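You operate a simulated robot arm through the tools that you are given. There is no shell and no other tool. Be economical: measure what you need, move in short steps, check, and stop when the job is done.

You are at the controls of a simulated two-armed robot. One attempt, no reset.

JOB
Put the grey socks in the socks drawer, then fold the yellow cloth under them in half.
Fine: drawer shut. Where these are worked on the way, their far stop is far enough and under half their travel is too little: socks drawer.
Where things are to end (x, y in the base frame): rolled grey socks within 6 cm of [84, -25].

Only the result counts: the job must be done as asked and must still hold three seconds after the hand-in. Knocking over, shifting, dropping, spilling or breaking anything else fails it. Flat cloth is picked up by pressing the open fingertips on it (5 to 10 N) and closing them slowly along it; thin cloth reads only 2 to 8 mm in the jaws.

ROBOT AND FRAMES
Two 6-joint arms with two-finger parallel grippers on one trunk, on a base that drives. Base frame: it is fixed to the floor where the robot stands at the start and does not move with it; the origin is under the middle of the robot, x ahead of it, y to its left, z up. Readings come in cm, degrees, newtons and seconds.
The left shoulder is at the start at [7, 16.6, 143], the right one opposite. With the tool pointing down near the work surface each hand reaches from about 10 to 40 cm from the robot's upright axis, wherever it stands, measured 20 degrees to its own side. Places, roughly: blue cloth [100, 125, 50]; chest top [80, -40, 80]; folded orange towel (25x8x6 cm) [100, -30, 40]; folded white towel (25x8x6 cm) [90, -20, 40]; socks drawer [90, -20, 70]; socks drawer inside [100, -20, 60]. Payload 3.91 kg a hand.
Tool frame (each hand has its own): the origin (TCP) lies between the finger pads and is the grasp point; the fingertips stand 3 cm ahead of it; z points along the fingers, y is the line along which they close. The gripper opens to 11 cm. The fingers are 2 cm wide and 1 cm thick; the gripper's body (4.8 by 11.2 cm) begins 5.5 cm behind the TCP.
Orientation is that of the tool frame in the base frame, as a unit quaternion [w, x, y, z]. With the fingers straight down and closing along the base's y, the tool's x points along the base's -x, its y along +y and its z along -z.

CONTROLS
- The arms move only by the tool jog_arm. It takes "left_increments", "right_increments" or both (then of equal length, played together; a hand with none holds still); each is text: rows parted by semicolons, each of 7 numbers parted by spaces: the opening, from 0 (shut) to 1 (fully open), then the shift along the base's x, y, z in units of 30 mm (1.0 is 30 mm), then the turn, a rotation vector about the base's x, y, z in units of 8 degrees (1.0 is 8 degrees). In form: gripper tx ty tz wx wy wz; .... A call has 1 to 12 rows; each row shifts and turns the commanded pose from where the row before left it. A call with a number of a shift or a turn outside -1 to 1 is refused whole. A row lasts 0.2 s, in which the tool goes at most 5 cm and 8.6 degrees; a call with a longer step from one row to the next is refused whole, and so is a gripper value outside its range. Where a pose cannot be reached the arm comes as near as it can. A force on the tool above 40 N (or 10 N above the force at the start of the call, whichever is more), or a blocked arm, ends the call early, and 0.2 s more pass. Each finger travels about 10.8 cm/s and halts on what it meets, pressing with about 23 N; the grip force reading is that of the motor and also rises with nothing between the fingers. The clock runs only during rows and for 0.2 s after the last one: add rows that do not move to give the fingers time. The reply holds the time, the measured pose of the TCP, the force on the tool along the base axes, the opening and the grip force, in the units named above and with some noise, with the torque about the TCP (base axes, N m) and any sound that the robot's microphone picked up.
- Cameras (640 x 400 px; columns grow to the right, rows downward): "scene" is now at [11.01, -3.59, 163.29]; the picture's right is [-0.44, -0.90, 0.00], its down [-0.77, 0.37, -0.52] and it looks along [0.47, -0.23, -0.86] (base axes); focal length 262 px, centre (320, 200). "left" rides on the left gripper at [7.7, -0.7, -11.4] in its tool frame; the picture's right is [0.09, 1.00, 0.00], its down [-0.80, 0.07, -0.59] and it looks along [-0.59, 0.05, 0.80] (tool axes); focal length 270 px, centre (320, 200). "right" rides on the right gripper at [7.7, 0.7, -11.4] in its tool frame; the picture's right is [-0.09, 1.00, 0.00], its down [-0.80, -0.07, -0.59] and it looks along [-0.59, -0.05, 0.80] (tool axes); focal length 270 px, centre (320, 200).
- camera(camera): a new picture of that camera. It takes no simulated time.
- slide_trunk(by): slides the trunk up (or, below 0, down) by that many cm; the arms and the scene camera ride with it, the base frame stays. It gives what a move gives, with no picture.
- drive_base(legs): drives the robot by 1 to 6 legs, each [ahead, left, turn to the left] in cm, cm and degrees, along the robot's own axes; the way and the turn of a leg run together, so that a leg with both is an arc; at most 150 cm and 180 degrees a leg. The arms and the cameras ride along, it lands a little off, and it stops where it bumps. It gives what a move gives.
- pan_tilt(pan, tilt): turns the head with the scene camera to pan (to the left, within 86 degrees either way) and tilt (down, from -29 to 69), counted from straight ahead of the robot. It gives what a move gives.
- point_at(camera, pixels): for up to 12 pixels [column, row] of the newest picture of that camera ("zoom" is the newest enlarged one), the place [x, y, z] in the base frame of the surface seen there, good to about 0.3 cm, but the place of the scene camera against the robot may be out by one fixed shift of up to 1.2 cm in any direction. It takes no simulated time.
- inspect(camera, box): a new picture of the part [left, top, right, bottom] of that camera's present view, enlarged. It takes no simulated time.
- hand_in(): hands the job in; it is judged then, once.

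Go step by step. Measure first, check grasps and placings, and put right what went wrong. The budget is 80 turns and 58 pictures, counting those below and the enlarged ones. Unless the task says otherwise, let go and move clear before handing in, and close with one line.

The tools are called after "Call:" by a JSON object that holds its "name" and its "arguments". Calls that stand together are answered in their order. jog_arm: Moves the arms, as the interface text tells. Its arguments: {"type":"object","properties":{"left_increments":{"type":"string"},"right_increments":{"type":"string"}},"required":[]} The other tools are called the same way: slide_trunk (by) slides the trunk up or down; drive_base (legs) drives the base; pan_tilt (pan, tilt) turns the head that bears the scene camera; camera (camera) takes a picture; point_at (camera, pixels) gives the place of the surface under pixels of a picture; inspect (camera, box) takes an enlarged picture of a part of a camera's view; hand_in () hands the job in.

At the start:

```text
time: 0.0
left_eef_pos: [62.05, 27.86, 102.48]
left_orientation: [0.0, 0.0, 1.0, 0.0]
left_force: [0.3, -0.6, -0.7]
left_torque: [0.01, 0.01, 0.01]
left_opening: 11.02
left_finger_force: 0.1
right_eef_pos: [55.6, -15.42, 98.06]
right_orientation: [0.001, 0.001, 1.0, -0.001]
right_force: [0.7, 0.1, 0.9]
right_torque: [-0.01, 0.0, 0.04]
right_opening: 11.02
right_finger_force: 0.0
trunk travel left (down, up): [-92.6, 1.4]
robot x, y, heading: [-0.12, 0.17, 0.0]
head pan, tilt: [-25.9, 58.8]
```

scene: 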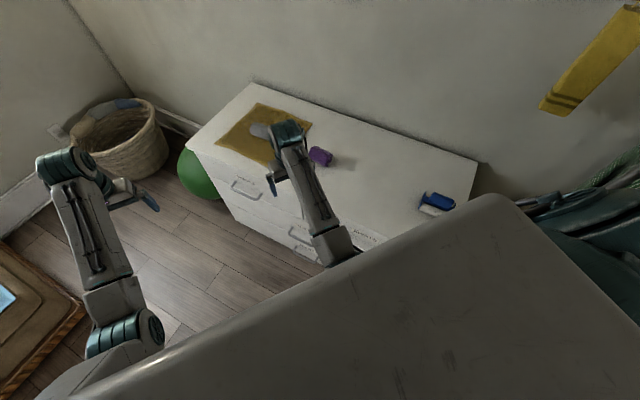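
right: 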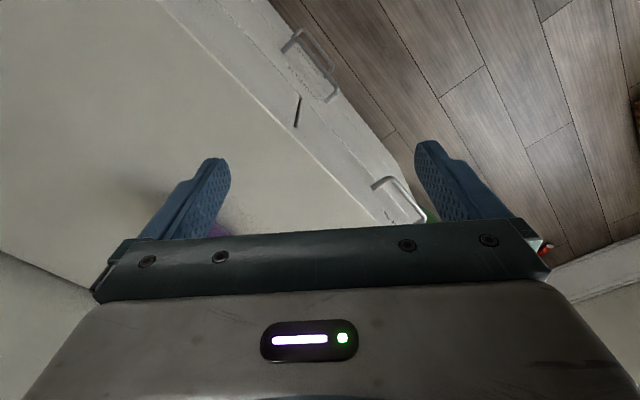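
left: 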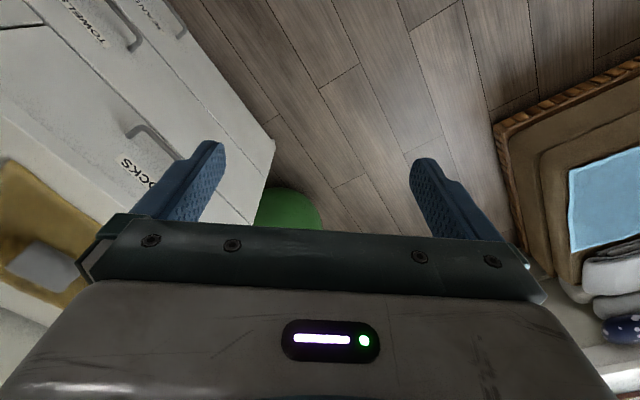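

The scene shows the yellow cloth near (265,135) with grey socks at (260,130), and the socks drawer handle near (245,190). I'll measure these points and zoom in.

Call:
{"name": "point_at", "arguments": {"camera": "scene", "pixels": [[260, 130], [256, 103], [312, 124], [217, 142], [270, 163], [235, 182], [262, 196], [247, 190], [249, 83], [478, 162], [186, 145], [320, 155]]}}

Call:
{"name": "inspect", "arguments": {"camera": "scene", "box": [170, 70, 410, 270]}}

Call:
{"name": "point_at", "arguments": {"camera": "left", "pixels": [[40, 262], [10, 165], [85, 225], [130, 130], [150, 135], [185, 165], [270, 145], [215, 215], [60, 300], [175, 35], [130, 165]]}}

```text
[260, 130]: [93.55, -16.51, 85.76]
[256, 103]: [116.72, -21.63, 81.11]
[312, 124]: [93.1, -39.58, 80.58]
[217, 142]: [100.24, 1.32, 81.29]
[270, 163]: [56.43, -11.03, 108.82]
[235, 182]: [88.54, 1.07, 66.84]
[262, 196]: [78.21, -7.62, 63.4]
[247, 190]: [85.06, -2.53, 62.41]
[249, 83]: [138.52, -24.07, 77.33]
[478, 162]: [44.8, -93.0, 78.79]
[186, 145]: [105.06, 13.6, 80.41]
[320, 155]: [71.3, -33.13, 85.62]
```

```text
2.00 times, centred on (290, 170) of scene
```

zoom: 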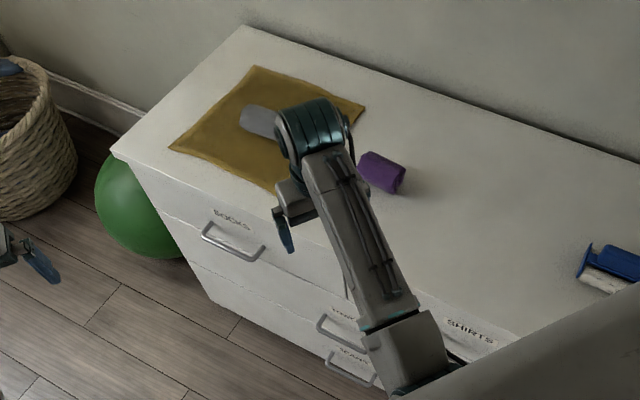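

```text
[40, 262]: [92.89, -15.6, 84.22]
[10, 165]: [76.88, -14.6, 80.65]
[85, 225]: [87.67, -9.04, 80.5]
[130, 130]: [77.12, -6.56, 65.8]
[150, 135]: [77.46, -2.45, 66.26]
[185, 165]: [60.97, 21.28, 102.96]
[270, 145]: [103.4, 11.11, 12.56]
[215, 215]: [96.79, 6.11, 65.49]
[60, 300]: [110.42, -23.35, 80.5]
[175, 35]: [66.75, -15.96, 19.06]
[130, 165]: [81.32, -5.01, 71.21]
```

The chest is yawed about 50° to the right, and the cloth and grey socks sit above the SOCKS drawer. I'll look left to learn where the floor is free before driving.

Call:
{"name": "pan_tilt", "arguments": {"pan": 30, "tilt": 50}}

Call:
{"name": "camera", "arguments": {"camera": "scene"}}

Call:
{"name": "point_at", "arguments": {"camera": "left", "pixels": [[180, 155], [128, 130], [155, 142], [112, 150], [137, 160], [277, 148], [240, 120], [285, 210], [500, 130], [500, 210], [620, 190], [150, 60]]}}

```text
time: 1.2
left_eef_pos: [62.16, 27.8, 102.51]
left_orientation: [0.0, 0.0, 1.0, 0.0]
left_force: [-0.5, -0.9, 0.4]
left_torque: [0.0, 0.01, 0.03]
left_opening: 10.98
left_finger_force: 0.1
right_eef_pos: [55.57, -15.27, 98.04]
right_orientation: [0.0, 0.001, 1.0, 0.0]
right_force: [0.0, 1.3, 0.6]
right_torque: [0.04, -0.03, 0.01]
right_opening: 11.0
right_finger_force: 0.0
trunk travel left (down, up): [-92.6, 1.4]
robot x, y, heading: [-0.05, -0.04, 0.2]
head pan, tilt: [30.0, 50.0]
```

```text
53 pictures are left
```

scene: 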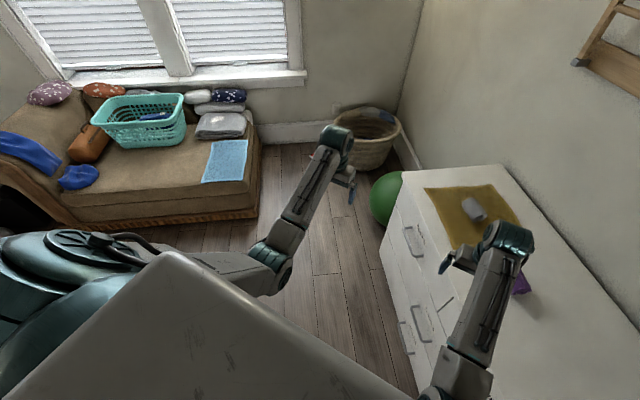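

```text
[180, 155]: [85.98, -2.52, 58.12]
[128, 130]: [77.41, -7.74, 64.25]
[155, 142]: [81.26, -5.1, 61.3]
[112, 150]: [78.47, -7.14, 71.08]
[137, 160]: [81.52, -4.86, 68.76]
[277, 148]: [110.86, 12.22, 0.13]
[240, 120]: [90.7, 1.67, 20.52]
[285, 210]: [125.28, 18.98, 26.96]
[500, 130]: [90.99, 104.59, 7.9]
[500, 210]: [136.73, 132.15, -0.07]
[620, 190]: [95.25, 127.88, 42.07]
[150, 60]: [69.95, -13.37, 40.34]
```

The face of the chest runs along about 35°, so I should face -54.5°. I'll check the sofa edge (pixels 75,225; 255,210; 150,220) before driving.

Call:
{"name": "point_at", "arguments": {"camera": "scene", "pixels": [[80, 222], [255, 212], [160, 222], [200, 180], [474, 209], [424, 188], [503, 187], [455, 250], [398, 183], [499, 167], [410, 240], [422, 325]]}}

Call:
{"name": "drive_base", "arguments": {"legs": [[0, 20, 0], [0, 0, -54.5], [-7, 53, 0]]}}

Call:
{"name": "pan_tilt", "arguments": {"pan": 0, "tilt": 50}}

Call:
{"name": "camera", "arguments": {"camera": "scene"}}

```text
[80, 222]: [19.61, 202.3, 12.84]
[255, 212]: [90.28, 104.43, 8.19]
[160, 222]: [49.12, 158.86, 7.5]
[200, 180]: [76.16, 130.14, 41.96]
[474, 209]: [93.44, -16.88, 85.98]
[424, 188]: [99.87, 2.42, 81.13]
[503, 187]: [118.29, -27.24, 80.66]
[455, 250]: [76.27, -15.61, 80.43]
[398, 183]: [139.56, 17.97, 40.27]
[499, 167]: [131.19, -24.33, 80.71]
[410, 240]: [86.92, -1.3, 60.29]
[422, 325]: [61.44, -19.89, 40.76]
```

```text
time: 8.0
left_eef_pos: [97.46, 20.31, 102.54]
left_orientation: [0.0, 0.466, 0.885, 0.0]
left_force: [-0.3, 0.1, 0.5]
left_torque: [-0.03, 0.0, -0.05]
left_opening: 11.02
left_finger_force: 0.0
right_eef_pos: [58.24, 1.18, 98.12]
right_orientation: [0.0, 0.465, 0.885, 0.0]
right_force: [-0.3, -0.6, 0.0]
right_torque: [0.02, 0.0, -0.04]
right_opening: 10.96
right_finger_force: 0.1
trunk travel left (down, up): [-92.6, 1.4]
robot x, y, heading: [39.57, 55.37, -55.2]
head pan, tilt: [30.0, 50.0]
```

```text
time: 8.9
left_eef_pos: [97.47, 20.36, 102.49]
left_orientation: [0.0, 0.466, 0.885, -0.001]
left_force: [-1.0, -0.2, 0.4]
left_torque: [-0.02, 0.05, 0.01]
left_opening: 11.0
left_finger_force: 0.2
right_eef_pos: [58.33, 1.17, 97.99]
right_orientation: [0.001, 0.465, 0.885, 0.0]
right_force: [0.2, 0.1, -0.4]
right_torque: [-0.01, 0.02, -0.02]
right_opening: 10.97
right_finger_force: 0.1
trunk travel left (down, up): [-92.6, 1.4]
robot x, y, heading: [39.85, 55.97, -55.2]
head pan, tilt: [0.0, 50.0]
```

```text
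52 pictures are left
```

scene: 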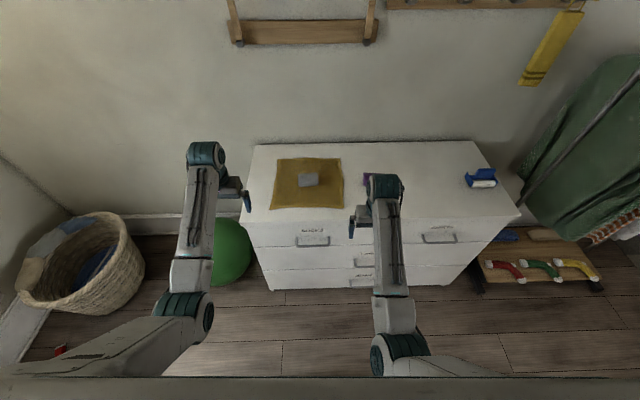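

Facing the chest squarely now; cloth at (272-343,158-209), socks (308,179), handle (313,241). I'll measure these and zoom.

Call:
{"name": "inspect", "arguments": {"camera": "scene", "box": [230, 130, 390, 250]}}

Call:
{"name": "point_at", "arguments": {"camera": "scene", "pixels": [[277, 159], [341, 159], [272, 208], [343, 206], [309, 180], [300, 243], [327, 243], [313, 241], [249, 221], [365, 220], [305, 30], [303, 178]]}}

```text
3.33 times, centred on (310, 190) of scene
```

zoom: 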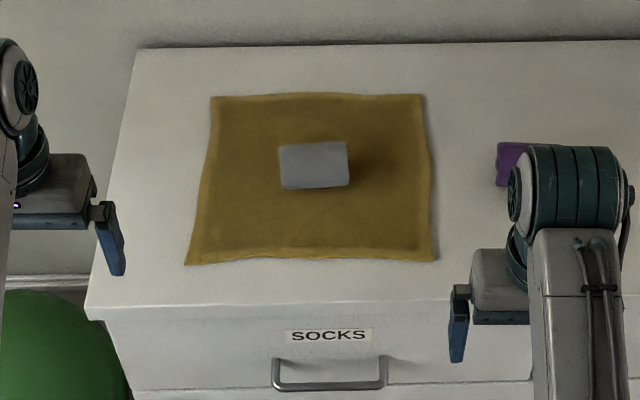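

```text
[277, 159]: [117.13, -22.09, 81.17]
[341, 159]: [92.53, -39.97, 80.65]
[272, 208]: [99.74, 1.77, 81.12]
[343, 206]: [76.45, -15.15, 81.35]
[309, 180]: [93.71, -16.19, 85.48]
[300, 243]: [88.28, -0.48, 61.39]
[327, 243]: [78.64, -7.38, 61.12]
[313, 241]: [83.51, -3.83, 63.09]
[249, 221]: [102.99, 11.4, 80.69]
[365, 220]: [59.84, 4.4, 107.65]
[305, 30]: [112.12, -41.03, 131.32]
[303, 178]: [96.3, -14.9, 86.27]
```

Now precise points in the zoom for handle bar (275-387, 383), socks outline and chest front edge.

Call:
{"name": "point_at", "arguments": {"camera": "zoom", "pixels": [[275, 383], [330, 384], [384, 381], [273, 364], [385, 360], [330, 370], [282, 168], [346, 164], [314, 146], [316, 186], [330, 305], [312, 165]]}}

```text
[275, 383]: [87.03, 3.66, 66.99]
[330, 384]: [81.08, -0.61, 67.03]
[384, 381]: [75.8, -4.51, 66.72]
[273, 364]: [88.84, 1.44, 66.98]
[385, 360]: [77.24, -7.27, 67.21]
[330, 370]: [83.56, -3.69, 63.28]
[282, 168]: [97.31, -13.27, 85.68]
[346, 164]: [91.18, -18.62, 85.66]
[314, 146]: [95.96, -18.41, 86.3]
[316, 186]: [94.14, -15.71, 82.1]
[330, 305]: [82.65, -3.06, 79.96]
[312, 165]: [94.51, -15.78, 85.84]
```

Socks centre is about (94.3,-16, top 86), a roll ~8 cm along the chest face; the handle bar is at z≈67, ~3.5 cm out. I'll raise both hands, lower the trunk 20 cm for reach, then drive nearer.

Call:
{"name": "jog_arm", "arguments": {"left_increments": "1 0 0 1 0 0 0;1 0 0 1 0 0 0;1 0 0 1 0 0 0;1 0 0 1 0 0 0;1 0 0 1 0 0 0;1 0 0 1 0 0 0", "right_increments": "1 0 0 1 0 0 0;1 0 0 1 0 0 0;1 0 0 1 0 0 0;1 0 0 1 0 0 0;1 0 0 1 0 0 0;1 0 0 1 0 0 0"}}

Call:
{"name": "slide_trunk", "arguments": {"by": -20}}

Call:
{"name": "drive_base", "arguments": {"legs": [[22, 10, 0]]}}

Call:
{"name": "camera", "arguments": {"camera": "scene"}}

Call:
{"name": "camera", "arguments": {"camera": "right"}}

```text
time: 10.3
left_eef_pos: [103.07, 13.74, 109.85]
left_orientation: [0.0, 0.466, 0.885, 0.0]
left_force: [0.0, 1.0, 0.1]
left_torque: [0.02, 0.0, -0.01]
left_opening: 11.01
left_finger_force: 0.0
left hand out of reach, approached as far as the arm can: row 1, 2, 3, 4, 5, 6
right_eef_pos: [63.97, -1.0, 103.79]
right_orientation: [0.0, 0.467, 0.884, -0.004]
right_force: [-0.3, 0.8, -0.2]
right_torque: [0.01, 0.02, -0.02]
right_opening: 10.97
right_finger_force: 0.1
right hand out of reach, approached as far as the arm can: row 1, 2, 3, 4, 5, 6
trunk travel left (down, up): [-92.6, 1.4]
robot x, y, heading: [39.6, 55.61, -55.4]
head pan, tilt: [0.0, 50.0]
```

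```text
time: 12.5
left_eef_pos: [102.98, 13.84, 89.85]
left_orientation: [0.001, 0.465, 0.885, -0.001]
left_force: [0.0, 0.2, 0.2]
left_torque: [-0.01, -0.02, 0.03]
left_opening: 11.0
left_finger_force: 0.2
right_eef_pos: [63.92, -0.96, 83.78]
right_orientation: [0.0, 0.467, 0.884, -0.005]
right_force: [0.8, -0.7, 0.3]
right_torque: [0.03, -0.04, 0.0]
right_opening: 10.98
right_finger_force: 0.1
trunk travel left (down, up): [-72.6, 21.4]
robot x, y, heading: [39.4, 55.63, -55.6]
head pan, tilt: [0.0, 50.0]
```

```text
time: 14.3
left_eef_pos: [123.56, 0.88, 89.94]
left_orientation: [0.002, 0.467, 0.884, -0.001]
left_force: [0.5, 0.0, -0.6]
left_torque: [-0.02, -0.01, 0.0]
left_opening: 11.01
left_finger_force: 0.0
right_eef_pos: [84.43, -13.79, 83.77]
right_orientation: [0.0, 0.469, 0.883, -0.004]
right_force: [0.7, 0.2, -0.7]
right_torque: [-0.01, -0.04, 0.0]
right_opening: 10.97
right_finger_force: 0.1
trunk travel left (down, up): [-72.6, 21.4]
robot x, y, heading: [60.4, 43.14, -55.5]
head pan, tilt: [0.0, 50.0]
```

```text
50 pictures are left
```

scene: 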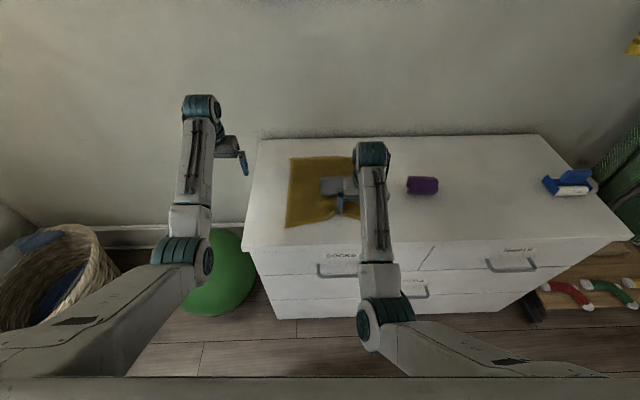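

```text
49 pictures are left
```

right: 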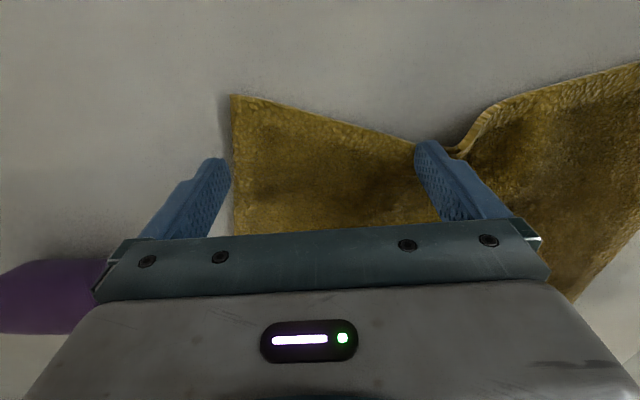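

The right fingertips reached cloth height (right picture: front edge of cloth wrinkled near (455,150)). I'll raise the trunk 10 cm straight up and look at the cloth.

Call:
{"name": "slide_trunk", "arguments": {"by": 11}}

Call:
{"name": "inspect", "arguments": {"camera": "scene", "box": [230, 120, 460, 280]}}

Call:
{"name": "camera", "arguments": {"camera": "right"}}

```text
time: 15.7
left_eef_pos: [123.74, 0.83, 100.85]
left_orientation: [0.001, 0.468, 0.884, 0.0]
left_force: [0.1, 0.1, 1.2]
left_torque: [0.0, 0.0, 0.03]
left_opening: 10.99
left_finger_force: 0.1
right_eef_pos: [84.4, -13.84, 94.8]
right_orientation: [0.0, 0.469, 0.883, -0.006]
right_force: [-0.5, -0.3, 0.2]
right_torque: [-0.01, -0.03, 0.02]
right_opening: 10.99
right_finger_force: 0.1
trunk travel left (down, up): [-83.6, 10.4]
robot x, y, heading: [60.1, 42.76, -55.5]
head pan, tilt: [0.0, 50.0]
```

```text
2.50 times, centred on (345, 200) of scene
```

zoom: 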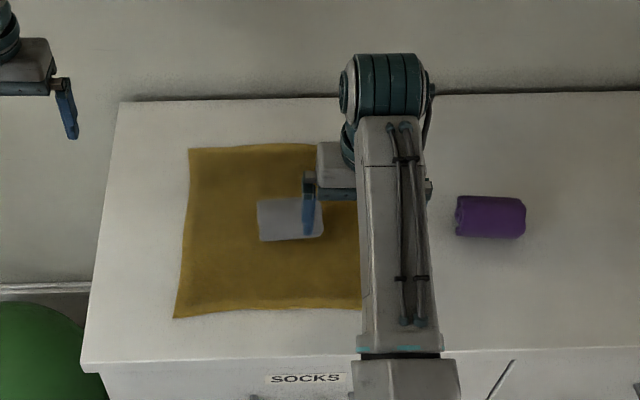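

```text
47 pictures are left
```

right: 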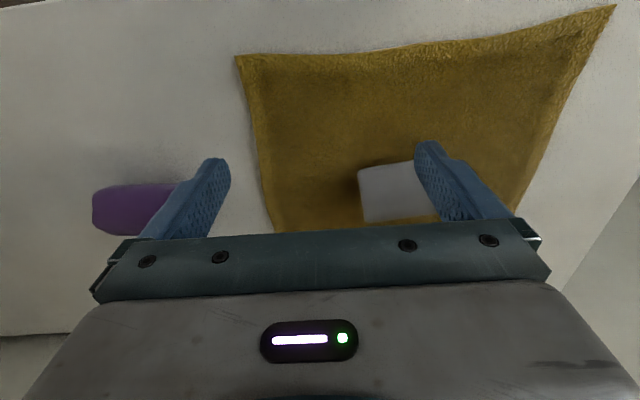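

The cloth sprang back flat and the socks are unmoved. I'll measure the socks and cloth corners with the right wrist camera.

Call:
{"name": "point_at", "arguments": {"camera": "right", "pixels": [[365, 195], [362, 172], [366, 215], [395, 168], [400, 215], [388, 192], [236, 57], [613, 6], [275, 230], [515, 210], [300, 120], [120, 210]]}}

Call:
{"name": "point_at", "arguments": {"camera": "zoom", "pixels": [[258, 205], [290, 220], [262, 238], [320, 236], [290, 200], [290, 238], [175, 317], [189, 150], [360, 309], [315, 146]]}}

```text
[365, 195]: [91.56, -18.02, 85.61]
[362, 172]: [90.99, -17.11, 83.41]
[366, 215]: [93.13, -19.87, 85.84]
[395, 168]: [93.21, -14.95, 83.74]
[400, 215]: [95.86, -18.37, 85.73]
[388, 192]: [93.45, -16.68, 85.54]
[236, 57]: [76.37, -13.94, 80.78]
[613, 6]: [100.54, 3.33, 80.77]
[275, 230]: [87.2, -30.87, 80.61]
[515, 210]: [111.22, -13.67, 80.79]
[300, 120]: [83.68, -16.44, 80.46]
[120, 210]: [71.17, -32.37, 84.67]
```

```text
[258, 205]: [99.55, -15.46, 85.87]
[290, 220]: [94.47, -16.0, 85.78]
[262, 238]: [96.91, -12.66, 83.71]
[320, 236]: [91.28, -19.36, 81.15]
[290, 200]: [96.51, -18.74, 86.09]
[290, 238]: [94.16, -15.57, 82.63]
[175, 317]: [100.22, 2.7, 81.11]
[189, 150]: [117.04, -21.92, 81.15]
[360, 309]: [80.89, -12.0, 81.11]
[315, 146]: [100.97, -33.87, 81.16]
```

Socks centre ≈ (95.0,-16.6), length ~8 cm along the face. I'll move the right hand above it at the same height and check.

Call:
{"name": "jog_arm", "arguments": {"right_increments": "1 0.883 -0.23 0 0 0 0;1 0.883 -0.23 0 0 0 0;1 0.883 -0.23 0 0 0 0;1 0.883 -0.23 0 0 0 0;1 0 0 0 0 0 0"}}

Call:
{"name": "camera", "arguments": {"camera": "right"}}

```text
time: 16.9
left_eef_pos: [123.63, 0.88, 101.09]
left_orientation: [0.002, 0.467, 0.884, 0.0]
left_force: [0.1, 0.0, 0.1]
left_torque: [0.01, 0.02, -0.02]
left_opening: 11.0
left_finger_force: 0.1
right_eef_pos: [95.08, -16.77, 94.75]
right_orientation: [0.0, 0.468, 0.883, -0.004]
right_force: [0.2, -0.1, -1.2]
right_torque: [0.02, 0.0, 0.0]
right_opening: 11.0
right_finger_force: 0.2
trunk travel left (down, up): [-83.6, 10.4]
robot x, y, heading: [60.03, 42.9, -55.8]
head pan, tilt: [0.0, 50.0]
```

```text
46 pictures are left
```

right: 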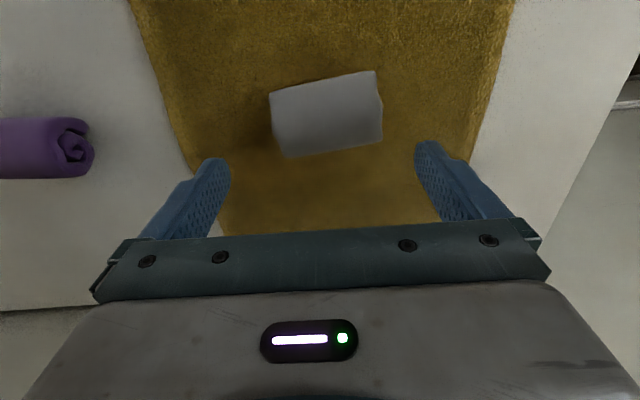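

Socks at (270-383, 72-157) between the fingers. Measuring ends for a final alignment.

Call:
{"name": "point_at", "arguments": {"camera": "right", "pixels": [[273, 105], [282, 150], [376, 80], [381, 132], [327, 115], [332, 148], [322, 85], [275, 130], [380, 105]]}}

```text
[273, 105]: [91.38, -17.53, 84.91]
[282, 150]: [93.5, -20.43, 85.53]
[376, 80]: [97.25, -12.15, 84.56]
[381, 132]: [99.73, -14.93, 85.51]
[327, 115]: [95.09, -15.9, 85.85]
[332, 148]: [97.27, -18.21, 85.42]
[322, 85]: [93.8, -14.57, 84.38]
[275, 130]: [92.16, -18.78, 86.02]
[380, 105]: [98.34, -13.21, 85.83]
```

Socks centre (95.3,-16.1), axis at ~41°, so I rotate the hand +6° and descend to z≈84.2.

Call:
{"name": "jog_arm", "arguments": {"right_increments": "1 0.08 0.22 0 0 0 0.75;1 0 0 -1 0 0 0;1 0 0 -1 0 0 0;1 0 0 -0.8 0 0 0;1 0 0 -0.72 0 0 0;1 0 0 0 0 0 0"}}

```text
time: 18.3
left_eef_pos: [123.59, 0.88, 100.93]
left_orientation: [0.001, 0.467, 0.884, 0.0]
left_force: [-0.5, 0.3, -0.4]
left_torque: [0.01, -0.02, 0.01]
left_opening: 10.97
left_finger_force: 0.0
right_eef_pos: [95.35, -15.93, 84.11]
right_orientation: [0.0, 0.422, 0.907, -0.005]
right_force: [-0.5, -0.5, 0.8]
right_torque: [-0.02, 0.0, 0.01]
right_opening: 10.99
right_finger_force: 0.3
trunk travel left (down, up): [-83.6, 10.4]
robot x, y, heading: [60.47, 43.22, -55.4]
head pan, tilt: [0.0, 50.0]
```

No contact force and the descent is good; close on the socks.

Call:
{"name": "jog_arm", "arguments": {"right_increments": "0.8 0 0 0 0 0 0;0.7 0 0 0 0 0 0;0.6 0 0 0 0 0 0;0 0 0 0 0 0 0;0 0 0 0 0 0 0"}}

Call:
{"name": "camera", "arguments": {"camera": "right"}}

```text
time: 19.5
left_eef_pos: [123.67, 0.83, 100.91]
left_orientation: [0.001, 0.468, 0.884, -0.001]
left_force: [-0.6, 0.0, 0.3]
left_torque: [0.04, -0.01, 0.03]
left_opening: 10.99
left_finger_force: 0.1
right_eef_pos: [95.34, -15.87, 84.15]
right_orientation: [-0.001, 0.421, 0.907, -0.005]
right_force: [-0.8, 0.0, 0.0]
right_torque: [-0.01, -0.02, 0.01]
right_opening: 8.42
right_finger_force: 23.1
trunk travel left (down, up): [-83.6, 10.4]
robot x, y, heading: [60.18, 43.06, -55.6]
head pan, tilt: [0.0, 50.0]
```

```text
45 pictures are left
```

right: 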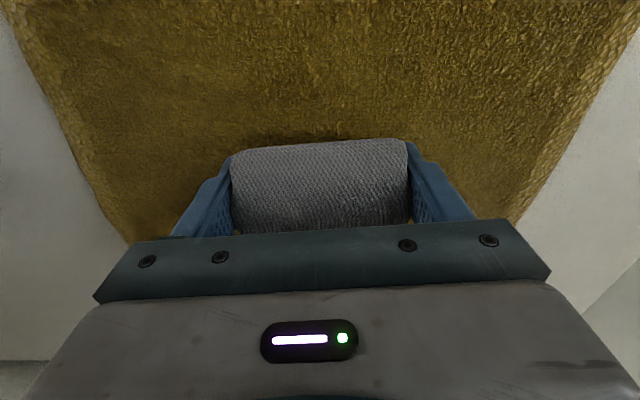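

Gripped at 8.4 cm with 23 N. Lift 9 cm.

Call:
{"name": "jog_arm", "arguments": {"right_increments": "0 0 0 0.5 0 0 0;0 0 0 1 0 0 0;0 0 0 1 0 0 0;0 0 0 0.7 0 0 0;0 0 0 0 0 0 0"}}

Call:
{"name": "camera", "arguments": {"camera": "right"}}

```text
time: 20.7
left_eef_pos: [123.67, 0.8, 100.87]
left_orientation: [0.002, 0.467, 0.884, 0.0]
left_force: [1.2, 0.0, 0.2]
left_torque: [-0.02, -0.02, 0.0]
left_opening: 10.99
left_finger_force: 0.0
right_eef_pos: [95.43, -15.96, 93.67]
right_orientation: [0.0, 0.422, 0.907, -0.004]
right_force: [0.1, 0.8, -0.2]
right_torque: [0.02, -0.01, 0.0]
right_opening: 8.44
right_finger_force: 23.0
trunk travel left (down, up): [-83.6, 10.4]
robot x, y, heading: [60.2, 42.87, -55.8]
head pan, tilt: [0.0, 50.0]
```

```text
44 pictures are left
```

right: 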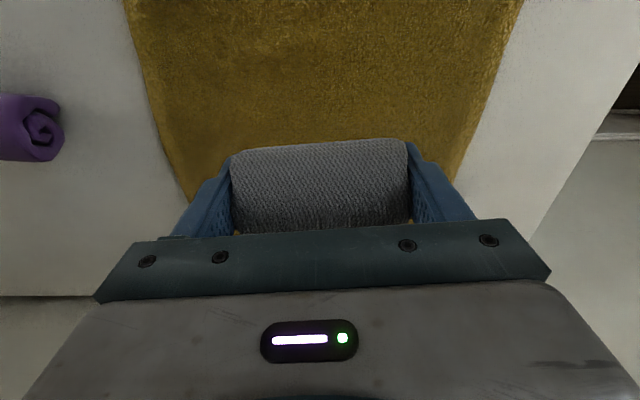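

Socks held. Driving back 24 cm and 20 cm right to make room for the drawer to open.

Call:
{"name": "drive_base", "arguments": {"legs": [[-24, 0, 0], [0, -20, 0]]}}

Call:
{"name": "jog_arm", "arguments": {"left_increments": "0.3 -0.72 0.54 0 -0.722 -0.494 0;0.3 -0.72 0.54 0 -0.722 -0.494 0;0.3 -0.72 0.54 0 -0.722 -0.494 0;0.3 -0.72 0.54 0 -0.722 -0.494 0;0.3 -0.72 0.54 0 -0.722 -0.494 0;0.3 -0.72 0.54 0 -0.722 -0.494 0;0.3 -0.72 0.54 0 -0.722 -0.494 0;0.3 -0.72 0.54 0 -0.722 -0.494 0;0.3 -0.72 0.54 0 -0.722 -0.494 0;0.3 -0.72 0.54 0 -0.722 -0.494 0"}}

Call:
{"name": "camera", "arguments": {"camera": "scene"}}

```text
time: 23.7
left_eef_pos: [93.53, 9.9, 100.8]
left_orientation: [0.0, 0.467, 0.884, -0.001]
left_force: [0.6, 0.8, -1.3]
left_torque: [0.04, 0.07, -0.01]
left_opening: 10.98
left_finger_force: 0.0
right_eef_pos: [65.48, -6.92, 93.57]
right_orientation: [-0.001, 0.421, 0.907, -0.006]
right_force: [0.4, -0.5, 0.8]
right_torque: [0.03, -0.03, 0.0]
right_opening: 8.42
right_finger_force: 23.0
trunk travel left (down, up): [-83.6, 10.4]
robot x, y, heading: [29.77, 51.87, -55.7]
head pan, tilt: [0.0, 50.0]
```

```text
time: 25.9
left_eef_pos: [71.67, 26.12, 101.17]
left_orientation: [0.511, 0.382, 0.721, -0.269]
left_force: [-0.6, -0.5, -0.1]
left_torque: [-0.01, 0.0, 0.02]
left_opening: 3.32
left_finger_force: 0.1
right_eef_pos: [65.11, -6.96, 93.88]
right_orientation: [0.0, 0.421, 0.907, -0.005]
right_force: [-0.9, -0.1, -0.5]
right_torque: [-0.01, -0.02, 0.02]
right_opening: 8.44
right_finger_force: 22.5
trunk travel left (down, up): [-83.6, 10.4]
robot x, y, heading: [29.83, 51.95, -55.4]
head pan, tilt: [0.0, 50.0]
```

```text
43 pictures are left
```

scene: 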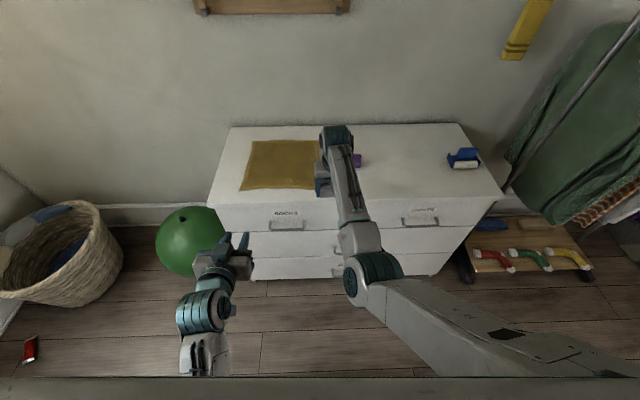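

Left hand pitched as commanded. Now roll the left 90° about its axis and retract the right hand with the socks to the right.

Call:
{"name": "jog_arm", "arguments": {"left_increments": "0.3 0 0 0 0.498 -0.727 -0.321;0.3 0 0 0 0.498 -0.727 -0.321;0.3 0 0 0 0.498 -0.727 -0.321;0.3 0 0 0 0.498 -0.727 -0.321;0.3 0 0 0 0.498 -0.727 -0.321;0.3 0 0 0 0.498 -0.727 -0.321;0.3 0 0 0 0.498 -0.727 -0.321;0.3 0 0 0 0.498 -0.727 -0.321;0.3 0 0 0 0.498 -0.727 -0.321;0.3 0 0 0 0.498 -0.727 -0.321;0.3 0 0 0 0.498 -0.727 -0.321;0.3 0 0 0 0.498 -0.727 -0.321", "right_increments": "0 -1 0.21 0 0 0 0;0 -1 0.21 0 0 0 0;0 -1 0.21 0 0 0 0;0 -1 0.21 0 0 0 0;0 -1 0.21 0 0 0 0;0 -1 0.21 0 0 0 0;0 -1 0.21 0 0 0 0;0 -1 0.21 0 0 0 0;0 -1 0.21 0 0 0 0;0 -1 0.21 0 0 0 0;0 -1 0.21 0 0 0 0;0 -1 0.21 0 0 0 0"}}

Call:
{"name": "camera", "arguments": {"camera": "scene"}}

```text
time: 28.5
left_eef_pos: [71.55, 26.07, 100.97]
left_orientation: [0.548, 0.783, 0.239, 0.169]
left_force: [-0.6, -0.5, -0.4]
left_torque: [0.0, -0.04, 0.02]
left_opening: 3.3
left_finger_force: 0.0
right_eef_pos: [30.56, -0.29, 88.54]
right_orientation: [0.003, 0.421, 0.907, -0.005]
right_force: [0.0, 0.3, -0.2]
right_torque: [0.04, 0.0, 0.0]
right_opening: 8.43
right_finger_force: 23.0
right hand out of reach, approached as far as the arm can: row 5, 6, 7, 8, 9, 10
trunk travel left (down, up): [-83.6, 10.4]
robot x, y, heading: [30.24, 51.99, -55.4]
head pan, tilt: [0.0, 50.0]
```

```text
42 pictures are left
```

scene: 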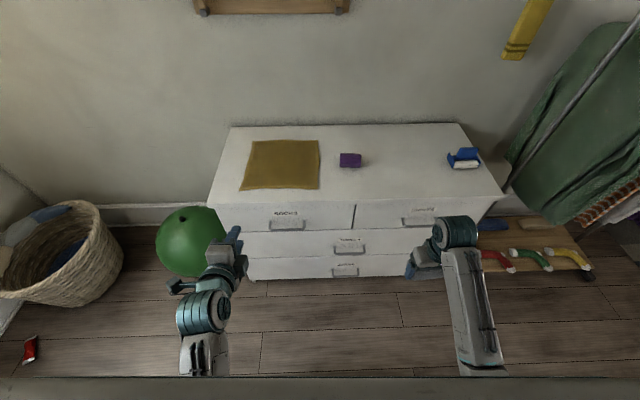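

Roll worked and the right hand is clear. Measuring handle (287,226), drawer edges (212,~215 / 354,~215).

Call:
{"name": "inspect", "arguments": {"camera": "scene", "box": [200, 180, 380, 270]}}

Call:
{"name": "camera", "arguments": {"camera": "left"}}

```text
3.56 times, centred on (290, 225) of scene
```

zoom: 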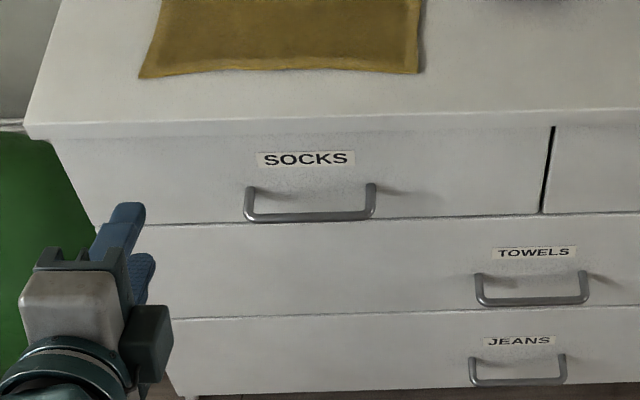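

```text
40 pictures are left
```

left: 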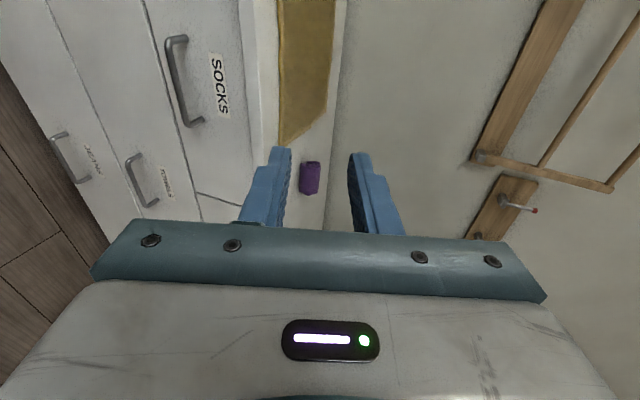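

Call:
{"name": "point_at", "arguments": {"camera": "left", "pixels": [[167, 45], [174, 80], [182, 115], [185, 122], [178, 42], [195, 122], [215, 90], [248, 60], [200, 190], [195, 60]]}}

Call:
{"name": "point_at", "arguments": {"camera": "zoom", "pixels": [[250, 218], [310, 217], [370, 213], [310, 170], [80, 150], [553, 128], [545, 205], [310, 135], [310, 100]]}}

```text
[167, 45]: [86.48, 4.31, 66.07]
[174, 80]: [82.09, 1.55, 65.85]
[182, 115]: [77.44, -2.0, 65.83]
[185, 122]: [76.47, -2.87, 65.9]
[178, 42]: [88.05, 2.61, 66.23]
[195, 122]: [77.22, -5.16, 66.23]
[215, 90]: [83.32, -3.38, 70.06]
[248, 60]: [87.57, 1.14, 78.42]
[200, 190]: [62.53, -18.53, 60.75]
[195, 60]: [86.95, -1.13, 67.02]
```

```text
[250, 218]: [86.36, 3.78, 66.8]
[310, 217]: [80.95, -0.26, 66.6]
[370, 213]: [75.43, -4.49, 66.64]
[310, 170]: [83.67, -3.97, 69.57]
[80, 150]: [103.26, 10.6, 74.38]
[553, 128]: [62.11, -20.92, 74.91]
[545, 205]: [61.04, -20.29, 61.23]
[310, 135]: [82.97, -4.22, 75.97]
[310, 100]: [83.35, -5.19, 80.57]
```

Bar centre ≈ (81.8,0.9,66), face ~4 cm behind it, drawer right edge at (62,-20.5). Lower trunk 25 cm (right hand stays clear of the drawer's swath), then go to a pre-grasp.

Call:
{"name": "slide_trunk", "arguments": {"by": -25}}

Call:
{"name": "jog_arm", "arguments": {"left_increments": "0.4 0.25 -0.8 -0.3 0 0 0;0.4 0.25 -0.85 -0.3 0 0 0;0.4 0.25 -0.85 -0.3 0 0 0;0.4 0.25 -0.85 -0.3 0 0 0;0.4 0.25 -0.85 -0.3 0 0 0;0.4 0.25 -0.85 -0.3 0 0 0;0.4 0.22 -0.87 -0.4 0 0 0;0.4 0 0 0 0 0 0"}}

Call:
{"name": "camera", "arguments": {"camera": "left"}}

```text
time: 31.1
left_eef_pos: [71.76, 26.07, 75.93]
left_orientation: [0.548, 0.783, 0.241, 0.169]
left_force: [0.1, 0.5, -0.2]
left_torque: [0.0, 0.01, -0.01]
left_opening: 3.29
left_finger_force: 0.0
right_eef_pos: [30.63, -0.33, 63.41]
right_orientation: [0.001, 0.421, 0.907, -0.006]
right_force: [-0.5, -0.8, -0.3]
right_torque: [-0.01, 0.0, -0.02]
right_opening: 8.43
right_finger_force: 22.7
trunk travel left (down, up): [-58.6, 35.4]
robot x, y, heading: [29.85, 51.95, -55.8]
head pan, tilt: [0.0, 50.0]
```

```text
time: 32.9
left_eef_pos: [77.59, 9.54, 68.03]
left_orientation: [0.539, 0.79, 0.233, 0.179]
left_force: [-0.3, -0.5, -0.8]
left_torque: [-0.01, -0.05, 0.0]
left_opening: 4.4
left_finger_force: 0.1
right_eef_pos: [30.77, -0.28, 63.49]
right_orientation: [0.002, 0.421, 0.907, -0.006]
right_force: [0.5, 0.5, -0.3]
right_torque: [-0.01, -0.01, 0.03]
right_opening: 8.42
right_finger_force: 22.9
trunk travel left (down, up): [-58.6, 35.4]
robot x, y, heading: [29.76, 52.05, -55.5]
head pan, tilt: [0.0, 50.0]
```

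```text
39 pictures are left
```

left: 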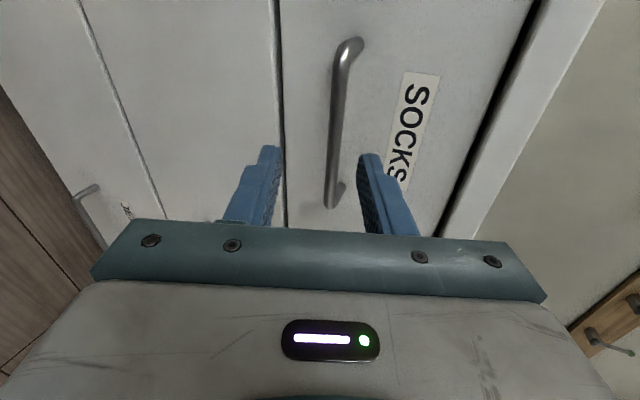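

The bar (335-350, 45-205) sits between the fingers in the picture. I'll measure it from here.

Call:
{"name": "point_at", "arguments": {"camera": "left", "pixels": [[338, 60], [336, 100], [333, 150], [330, 190], [310, 100], [400, 60]]}}

Call:
{"name": "jog_arm", "arguments": {"left_increments": "0.4 0 0 0 0 0 0;0.4 0 0 0 0 0 0"}}

```text
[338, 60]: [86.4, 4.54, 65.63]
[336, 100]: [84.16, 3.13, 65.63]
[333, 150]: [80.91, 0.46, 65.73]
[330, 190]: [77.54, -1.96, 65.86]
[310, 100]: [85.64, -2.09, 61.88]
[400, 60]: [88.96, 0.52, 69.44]
```

```text
time: 33.5
left_eef_pos: [77.61, 9.28, 68.21]
left_orientation: [0.539, 0.789, 0.233, 0.181]
left_force: [-0.1, 0.0, -0.5]
left_torque: [0.02, 0.04, 0.01]
left_opening: 4.43
left_finger_force: 0.1
right_eef_pos: [30.73, -0.3, 63.5]
right_orientation: [0.001, 0.422, 0.907, -0.005]
right_force: [0.0, -0.1, 0.1]
right_torque: [0.01, 0.0, -0.01]
right_opening: 8.44
right_finger_force: 22.9
trunk travel left (down, up): [-58.6, 35.4]
robot x, y, heading: [29.61, 51.98, -55.7]
head pan, tilt: [0.0, 50.0]
```

Offsets computed: advance (3.8,-7.15,-1.95) to put the bar 1.5 cm ahead of the TCP.

Call:
{"name": "jog_arm", "arguments": {"left_increments": "0.45 0 -0.2 0.3 0 0 0;0.45 0.42 -0.73 -0.32 0 0 0;0.45 0.42 -0.73 -0.32 0 0 0;0.45 0.42 -0.73 -0.32 0 0 0;0.45 0 0 0 0 0 0"}}

Call:
{"name": "camera", "arguments": {"camera": "left"}}

```text
time: 34.7
left_eef_pos: [80.62, 1.14, 67.42]
left_orientation: [0.549, 0.782, 0.242, 0.168]
left_force: [-0.3, 0.5, 0.1]
left_torque: [0.01, -0.03, -0.02]
left_opening: 4.96
left_finger_force: 0.1
right_eef_pos: [30.67, -0.36, 63.48]
right_orientation: [0.002, 0.422, 0.907, -0.006]
right_force: [0.1, 0.0, -0.8]
right_torque: [0.01, 0.0, -0.02]
right_opening: 8.41
right_finger_force: 23.3
trunk travel left (down, up): [-58.6, 35.4]
robot x, y, heading: [29.85, 51.51, -55.7]
head pan, tilt: [0.0, 50.0]
```

```text
38 pictures are left
```

left: 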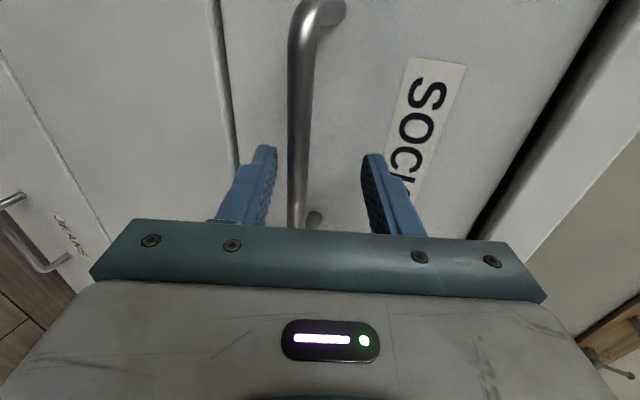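

Bar is between the fingers but ~1.2 cm off-centre towards the lower finger. Shift down 1.2 cm and close.

Call:
{"name": "jog_arm", "arguments": {"left_increments": "0.45 0.02 -0.03 -0.4 0 0 0;0.45 0 0 0 0 0 0;0.3 0 0 0 0 0 0;0.2 0 0 0 0 0 0;0.1 0 0 0 0 0 0;0 0 0 0 0 0 0;0 0 0 0 0 0 0"}}

Call:
{"name": "camera", "arguments": {"camera": "left"}}

```text
time: 36.3
left_eef_pos: [80.78, 1.17, 66.27]
left_orientation: [0.548, 0.783, 0.241, 0.168]
left_force: [-0.3, 0.0, -1.0]
left_torque: [-0.51, 0.7, 0.14]
left_opening: 1.15
left_finger_force: 45.4
right_eef_pos: [30.62, -0.3, 63.54]
right_orientation: [0.002, 0.421, 0.907, -0.006]
right_force: [0.1, -0.3, -0.4]
right_torque: [0.02, -0.03, -0.02]
right_opening: 8.45
right_finger_force: 23.0
trunk travel left (down, up): [-58.6, 35.4]
robot x, y, heading: [29.71, 52.09, -55.8]
head pan, tilt: [0.0, 50.0]
```

```text
37 pictures are left
```

left: 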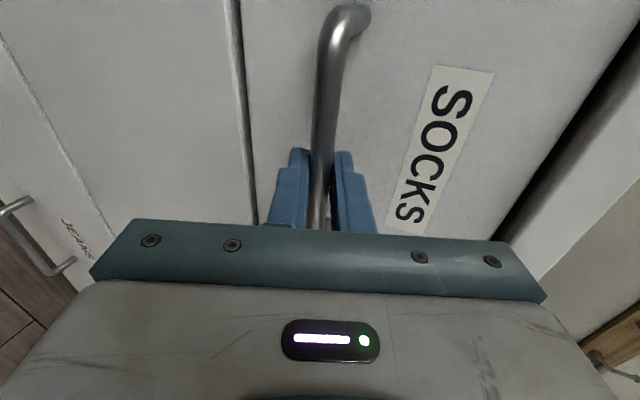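

Bar gripped (1.15 cm). Pull outward along (-0.595,0.804) ~12 cm first.

Call:
{"name": "jog_arm", "arguments": {"left_increments": "0 -0.2 0.27 0 0 0 0;0 -0.476 0.643 0 0 0 0;0 -0.476 0.643 0 0 0 0;0 -0.476 0.643 0 0 0 0;0 -0.476 0.643 0 0 0 0;0 -0.476 0.643 0 0 0 0;0 0 0 0 0 0 0"}}

Call:
{"name": "camera", "arguments": {"camera": "scene"}}

```text
time: 37.0
left_eef_pos: [78.59, 4.18, 66.12]
left_orientation: [0.548, 0.784, 0.237, 0.169]
left_force: [-15.0, -10.3, -0.7]
left_torque: [-0.67, 0.88, -0.16]
left_opening: 1.19
left_finger_force: 44.9
right_eef_pos: [30.38, -0.34, 63.48]
right_orientation: [0.003, 0.425, 0.905, -0.006]
right_force: [1.3, 0.8, -1.0]
right_torque: [-0.04, 0.0, 0.01]
right_opening: 8.44
right_finger_force: 22.8
trunk travel left (down, up): [-58.6, 35.4]
robot x, y, heading: [29.98, 51.97, -55.8]
head pan, tilt: [0.0, 50.0]
stopped in row 3 (left hand): the force on the tool passed its limit at 42 N (the readings are from after the stop); the commanded pose is now the measured one
```

```text
36 pictures are left
```

scene: 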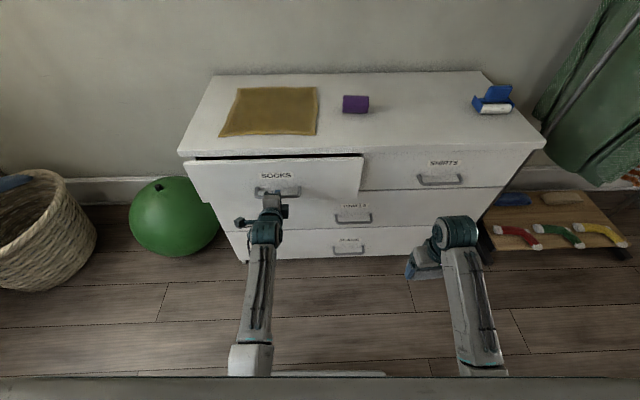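

The drawer slid ~3.7 cm; the stop was a side load of ~18 N along the face. I'll bias the pull slightly to relieve it and go slower.

Call:
{"name": "jog_arm", "arguments": {"left_increments": "0 -0.15 -0.11 0 0 0 0;0 -0.25 0.31 0 0 0 0;0 -0.311 0.391 0 0 0 0;0 -0.311 0.391 0 0 0 0;0 -0.311 0.391 0 0 0 0;0 -0.311 0.391 0 0 0 0;0 -0.311 0.391 0 0 0 0;0 0 0 0 0 0 0"}}

```text
time: 37.6
left_eef_pos: [78.52, 4.41, 66.15]
left_orientation: [0.547, 0.785, 0.231, 0.176]
left_force: [-15.1, -10.8, -5.5]
left_torque: [-0.23, 0.46, 1.3]
left_opening: 1.23
left_finger_force: 44.4
right_eef_pos: [30.21, -0.38, 63.45]
right_orientation: [0.002, 0.425, 0.905, -0.005]
right_force: [0.0, 0.3, -0.5]
right_torque: [0.02, 0.04, 0.01]
right_opening: 8.43
right_finger_force: 23.0
trunk travel left (down, up): [-58.6, 35.4]
robot x, y, heading: [29.87, 52.03, -56.0]
head pan, tilt: [0.0, 50.0]
stopped in row 2 (left hand): the force on the tool passed its limit at 42 N (the readings are from after the stop); the commanded pose is now the measured one
```

The side load didn't drop, so I'll test the sign with a small move of 0.5 cm along +face direction.

Call:
{"name": "jog_arm", "arguments": {"left_increments": "0 0.13 0.1 0 0 0 0;0 0 0 0 0 0 0"}}

```text
time: 38.2
left_eef_pos: [78.49, 4.63, 66.19]
left_orientation: [0.548, 0.785, 0.233, 0.171]
left_force: [-8.8, -7.3, -2.7]
left_torque: [-0.66, 0.92, -0.14]
left_opening: 1.21
left_finger_force: 45.0
right_eef_pos: [30.26, -0.3, 63.57]
right_orientation: [0.002, 0.425, 0.905, -0.005]
right_force: [-0.6, 0.2, 0.4]
right_torque: [0.0, -0.01, 0.02]
right_opening: 8.4
right_finger_force: 22.8
trunk travel left (down, up): [-58.6, 35.4]
robot x, y, heading: [29.86, 51.76, -56.1]
head pan, tilt: [0.0, 50.0]
stopped in row 2 (left hand): the force on the tool passed its limit at 42 N (the readings are from after the stop); the commanded pose is now the measured one
```

Readings suggest the force shown is what the tool applies: I was pulling too far toward -face. I'll release and re-grip to zero the stress, then pull along 124.5°.

Call:
{"name": "jog_arm", "arguments": {"left_increments": "0.3 0 0 0 0 0 0;0.3 0 0 0 0 0 0;0 0 0 0 0 0 0;0 0 0 0 0 0 0;0 0 0 0 0 0 0"}}

Call:
{"name": "jog_arm", "arguments": {"left_increments": "0 -0.113 0.165 0 0 0 0;0 -0.113 0.165 0 0 0 0;0 -0.226 0.33 0 0 0 0;0 -0.226 0.33 0 0 0 0;0 0 0 0 0 0 0"}}

```text
time: 39.4
left_eef_pos: [78.63, 4.65, 66.32]
left_orientation: [0.547, 0.785, 0.233, 0.173]
left_force: [1.5, 1.4, -3.2]
left_torque: [-0.48, 0.74, 0.36]
left_opening: 1.19
left_finger_force: 45.1
right_eef_pos: [30.19, -0.34, 63.38]
right_orientation: [0.001, 0.424, 0.906, -0.006]
right_force: [-0.2, -0.7, 0.1]
right_torque: [-0.02, 0.0, 0.04]
right_opening: 8.44
right_finger_force: 23.6
trunk travel left (down, up): [-58.6, 35.4]
robot x, y, heading: [29.79, 51.87, -56.1]
head pan, tilt: [0.0, 50.0]
```

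```text
time: 40.4
left_eef_pos: [76.98, 7.09, 66.09]
left_orientation: [0.547, 0.786, 0.23, 0.174]
left_force: [-16.0, -11.0, -1.3]
left_torque: [-0.69, 0.93, -0.43]
left_opening: 1.25
left_finger_force: 45.1
right_eef_pos: [30.02, -0.39, 63.47]
right_orientation: [0.002, 0.426, 0.905, -0.005]
right_force: [0.3, -0.2, -0.9]
right_torque: [0.0, 0.0, -0.03]
right_opening: 8.42
right_finger_force: 23.4
trunk travel left (down, up): [-58.6, 35.4]
robot x, y, heading: [29.86, 51.84, -56.1]
head pan, tilt: [0.0, 50.0]
stopped in row 4 (left hand): the force on the tool passed its limit at 43 N (the readings are from after the stop); the commanded pose is now the measured one
```

Unstressed points give a track of ~121.7°. Re-grip and pull along that.

Call:
{"name": "jog_arm", "arguments": {"left_increments": "0.3 0 0 0 0 0 0;0.3 0 0 0 0 0 0;0 0 0 0 0 0 0;0 0 0 0 0 0 0;0 0 0 0 0 0 0"}}

Call:
{"name": "jog_arm", "arguments": {"left_increments": "0 -0.105 0.17 0 0 0 0;0 -0.21 0.34 0 0 0 0;0 -0.21 0.34 0 0 0 0;0 -0.21 0.34 0 0 0 0;0 -0.21 0.34 0 0 0 0;0 -0.21 0.34 0 0 0 0;0 0 0 0 0 0 0"}}

```text
time: 41.6
left_eef_pos: [77.35, 7.04, 66.19]
left_orientation: [0.547, 0.786, 0.229, 0.174]
left_force: [1.0, 3.3, -5.6]
left_torque: [-0.48, 0.74, 0.39]
left_opening: 1.22
left_finger_force: 45.3
right_eef_pos: [30.02, -0.42, 63.48]
right_orientation: [0.0, 0.426, 0.905, -0.005]
right_force: [0.3, 0.9, -0.9]
right_torque: [0.01, 0.03, 0.01]
right_opening: 8.44
right_finger_force: 22.7
trunk travel left (down, up): [-58.6, 35.4]
robot x, y, heading: [29.56, 51.56, -56.0]
head pan, tilt: [0.0, 50.0]
```

```text
time: 42.3
left_eef_pos: [76.02, 8.67, 66.07]
left_orientation: [0.547, 0.787, 0.225, 0.175]
left_force: [-14.6, -9.7, -3.8]
left_torque: [-0.63, 0.94, -0.35]
left_opening: 1.25
left_finger_force: 45.3
right_eef_pos: [29.64, -0.42, 63.44]
right_orientation: [0.001, 0.428, 0.904, -0.005]
right_force: [0.5, 0.8, -0.2]
right_torque: [-0.02, 0.03, 0.0]
right_opening: 8.41
right_finger_force: 22.6
trunk travel left (down, up): [-58.6, 35.4]
robot x, y, heading: [29.48, 51.92, -56.1]
head pan, tilt: [0.0, 50.0]
stopped in row 3 (left hand): the force on the tool passed its limit at 45 N (the readings are from after the stop); the commanded pose is now the measured one
```

The reaction is nudging the base's heading (right hand drifts too), which causes the side load. I'll re-grip and pull by driving the base back instead.

Call:
{"name": "jog_arm", "arguments": {"left_increments": "0.3 0 0 0 0 0 0;0.3 0 0 0 0 0 0;0 0 0 0 0 0 0;0 0 0 0 0 0 0;0 0 0 0 0 0 0"}}

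Call:
{"name": "drive_base", "arguments": {"legs": [[-8, 0, 0]]}}

Call:
{"name": "camera", "arguments": {"camera": "scene"}}

```text
time: 43.5
left_eef_pos: [76.36, 8.69, 66.19]
left_orientation: [0.547, 0.787, 0.225, 0.176]
left_force: [1.6, 0.8, -7.6]
left_torque: [-0.52, 0.77, 0.23]
left_opening: 1.25
left_finger_force: 45.2
right_eef_pos: [29.89, -0.52, 63.48]
right_orientation: [0.002, 0.426, 0.904, -0.006]
right_force: [0.3, -0.8, -1.3]
right_torque: [0.02, 0.01, 0.0]
right_opening: 8.41
right_finger_force: 22.6
trunk travel left (down, up): [-58.6, 35.4]
robot x, y, heading: [29.49, 51.53, -56.0]
head pan, tilt: [0.0, 50.0]
```

```text
time: 44.6
left_eef_pos: [71.69, 15.35, 66.02]
left_orientation: [0.547, 0.787, 0.225, 0.176]
left_force: [-21.8, -16.5, -9.9]
left_torque: [-0.4, 0.76, 0.37]
left_opening: 1.26
left_finger_force: 44.7
right_eef_pos: [25.19, 6.12, 63.34]
right_orientation: [0.002, 0.428, 0.904, -0.005]
right_force: [0.4, 0.7, -0.5]
right_torque: [0.02, 0.01, 0.03]
right_opening: 8.44
right_finger_force: 22.2
trunk travel left (down, up): [-58.6, 35.4]
robot x, y, heading: [25.69, 58.18, -56.2]
head pan, tilt: [0.0, 50.0]
```

```text
35 pictures are left
```

scene: 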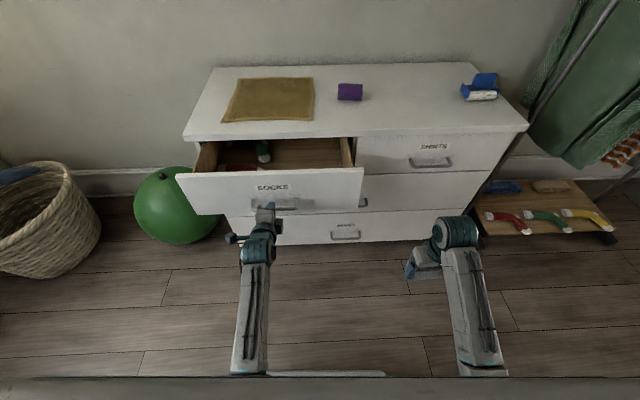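

Works: the drawer is open ~17 cm (red and green socks inside). Re-grip and drive back 9 more.

Call:
{"name": "jog_arm", "arguments": {"left_increments": "0.3 0 0 0 0 0 0;0.3 0 0 0 0 0 0;0 0 0 0 0 0 0;0 0 0 0 0 0 0;0 0 0 0 0 0 0"}}

Call:
{"name": "drive_base", "arguments": {"legs": [[-9, 0.4, 0]]}}

Call:
{"name": "camera", "arguments": {"camera": "scene"}}

```text
time: 45.8
left_eef_pos: [71.78, 15.34, 66.1]
left_orientation: [0.547, 0.787, 0.224, 0.174]
left_force: [-1.4, -1.6, 1.5]
left_torque: [-0.62, 0.81, 0.1]
left_opening: 1.23
left_finger_force: 44.9
right_eef_pos: [25.23, 6.2, 63.51]
right_orientation: [0.002, 0.427, 0.904, -0.005]
right_force: [0.4, -0.4, -0.9]
right_torque: [-0.03, -0.01, 0.0]
right_opening: 8.4
right_finger_force: 23.5
trunk travel left (down, up): [-58.6, 35.4]
robot x, y, heading: [25.43, 58.2, -56.4]
head pan, tilt: [0.0, 50.0]
```

```text
time: 46.9
left_eef_pos: [67.81, 20.85, 66.1]
left_orientation: [0.549, 0.787, 0.225, 0.17]
left_force: [-9.1, -5.5, -1.4]
left_torque: [-0.79, 1.11, -0.96]
left_opening: 1.24
left_finger_force: 45.1
right_eef_pos: [21.35, 12.04, 63.48]
right_orientation: [0.002, 0.429, 0.903, -0.005]
right_force: [-0.4, 0.7, -1.5]
right_torque: [0.02, 0.0, 0.02]
right_opening: 8.45
right_finger_force: 23.1
trunk travel left (down, up): [-58.6, 35.4]
robot x, y, heading: [20.99, 64.17, -56.7]
head pan, tilt: [0.0, 50.0]
stopped in leg 1: the force on the tool passed its limit at 42 N (the readings are from after the stop); the commanded pose is now the measured one
```

```text
34 pictures are left
```

scene: 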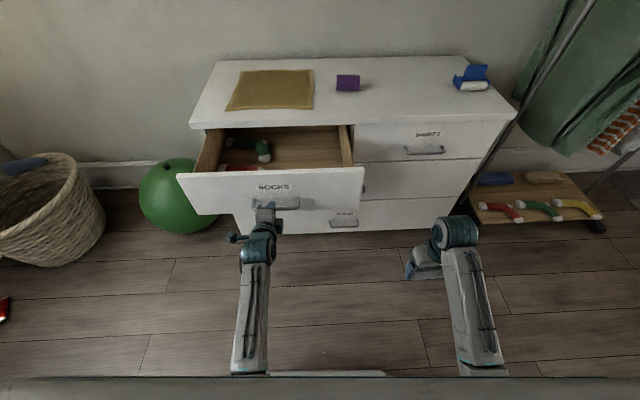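

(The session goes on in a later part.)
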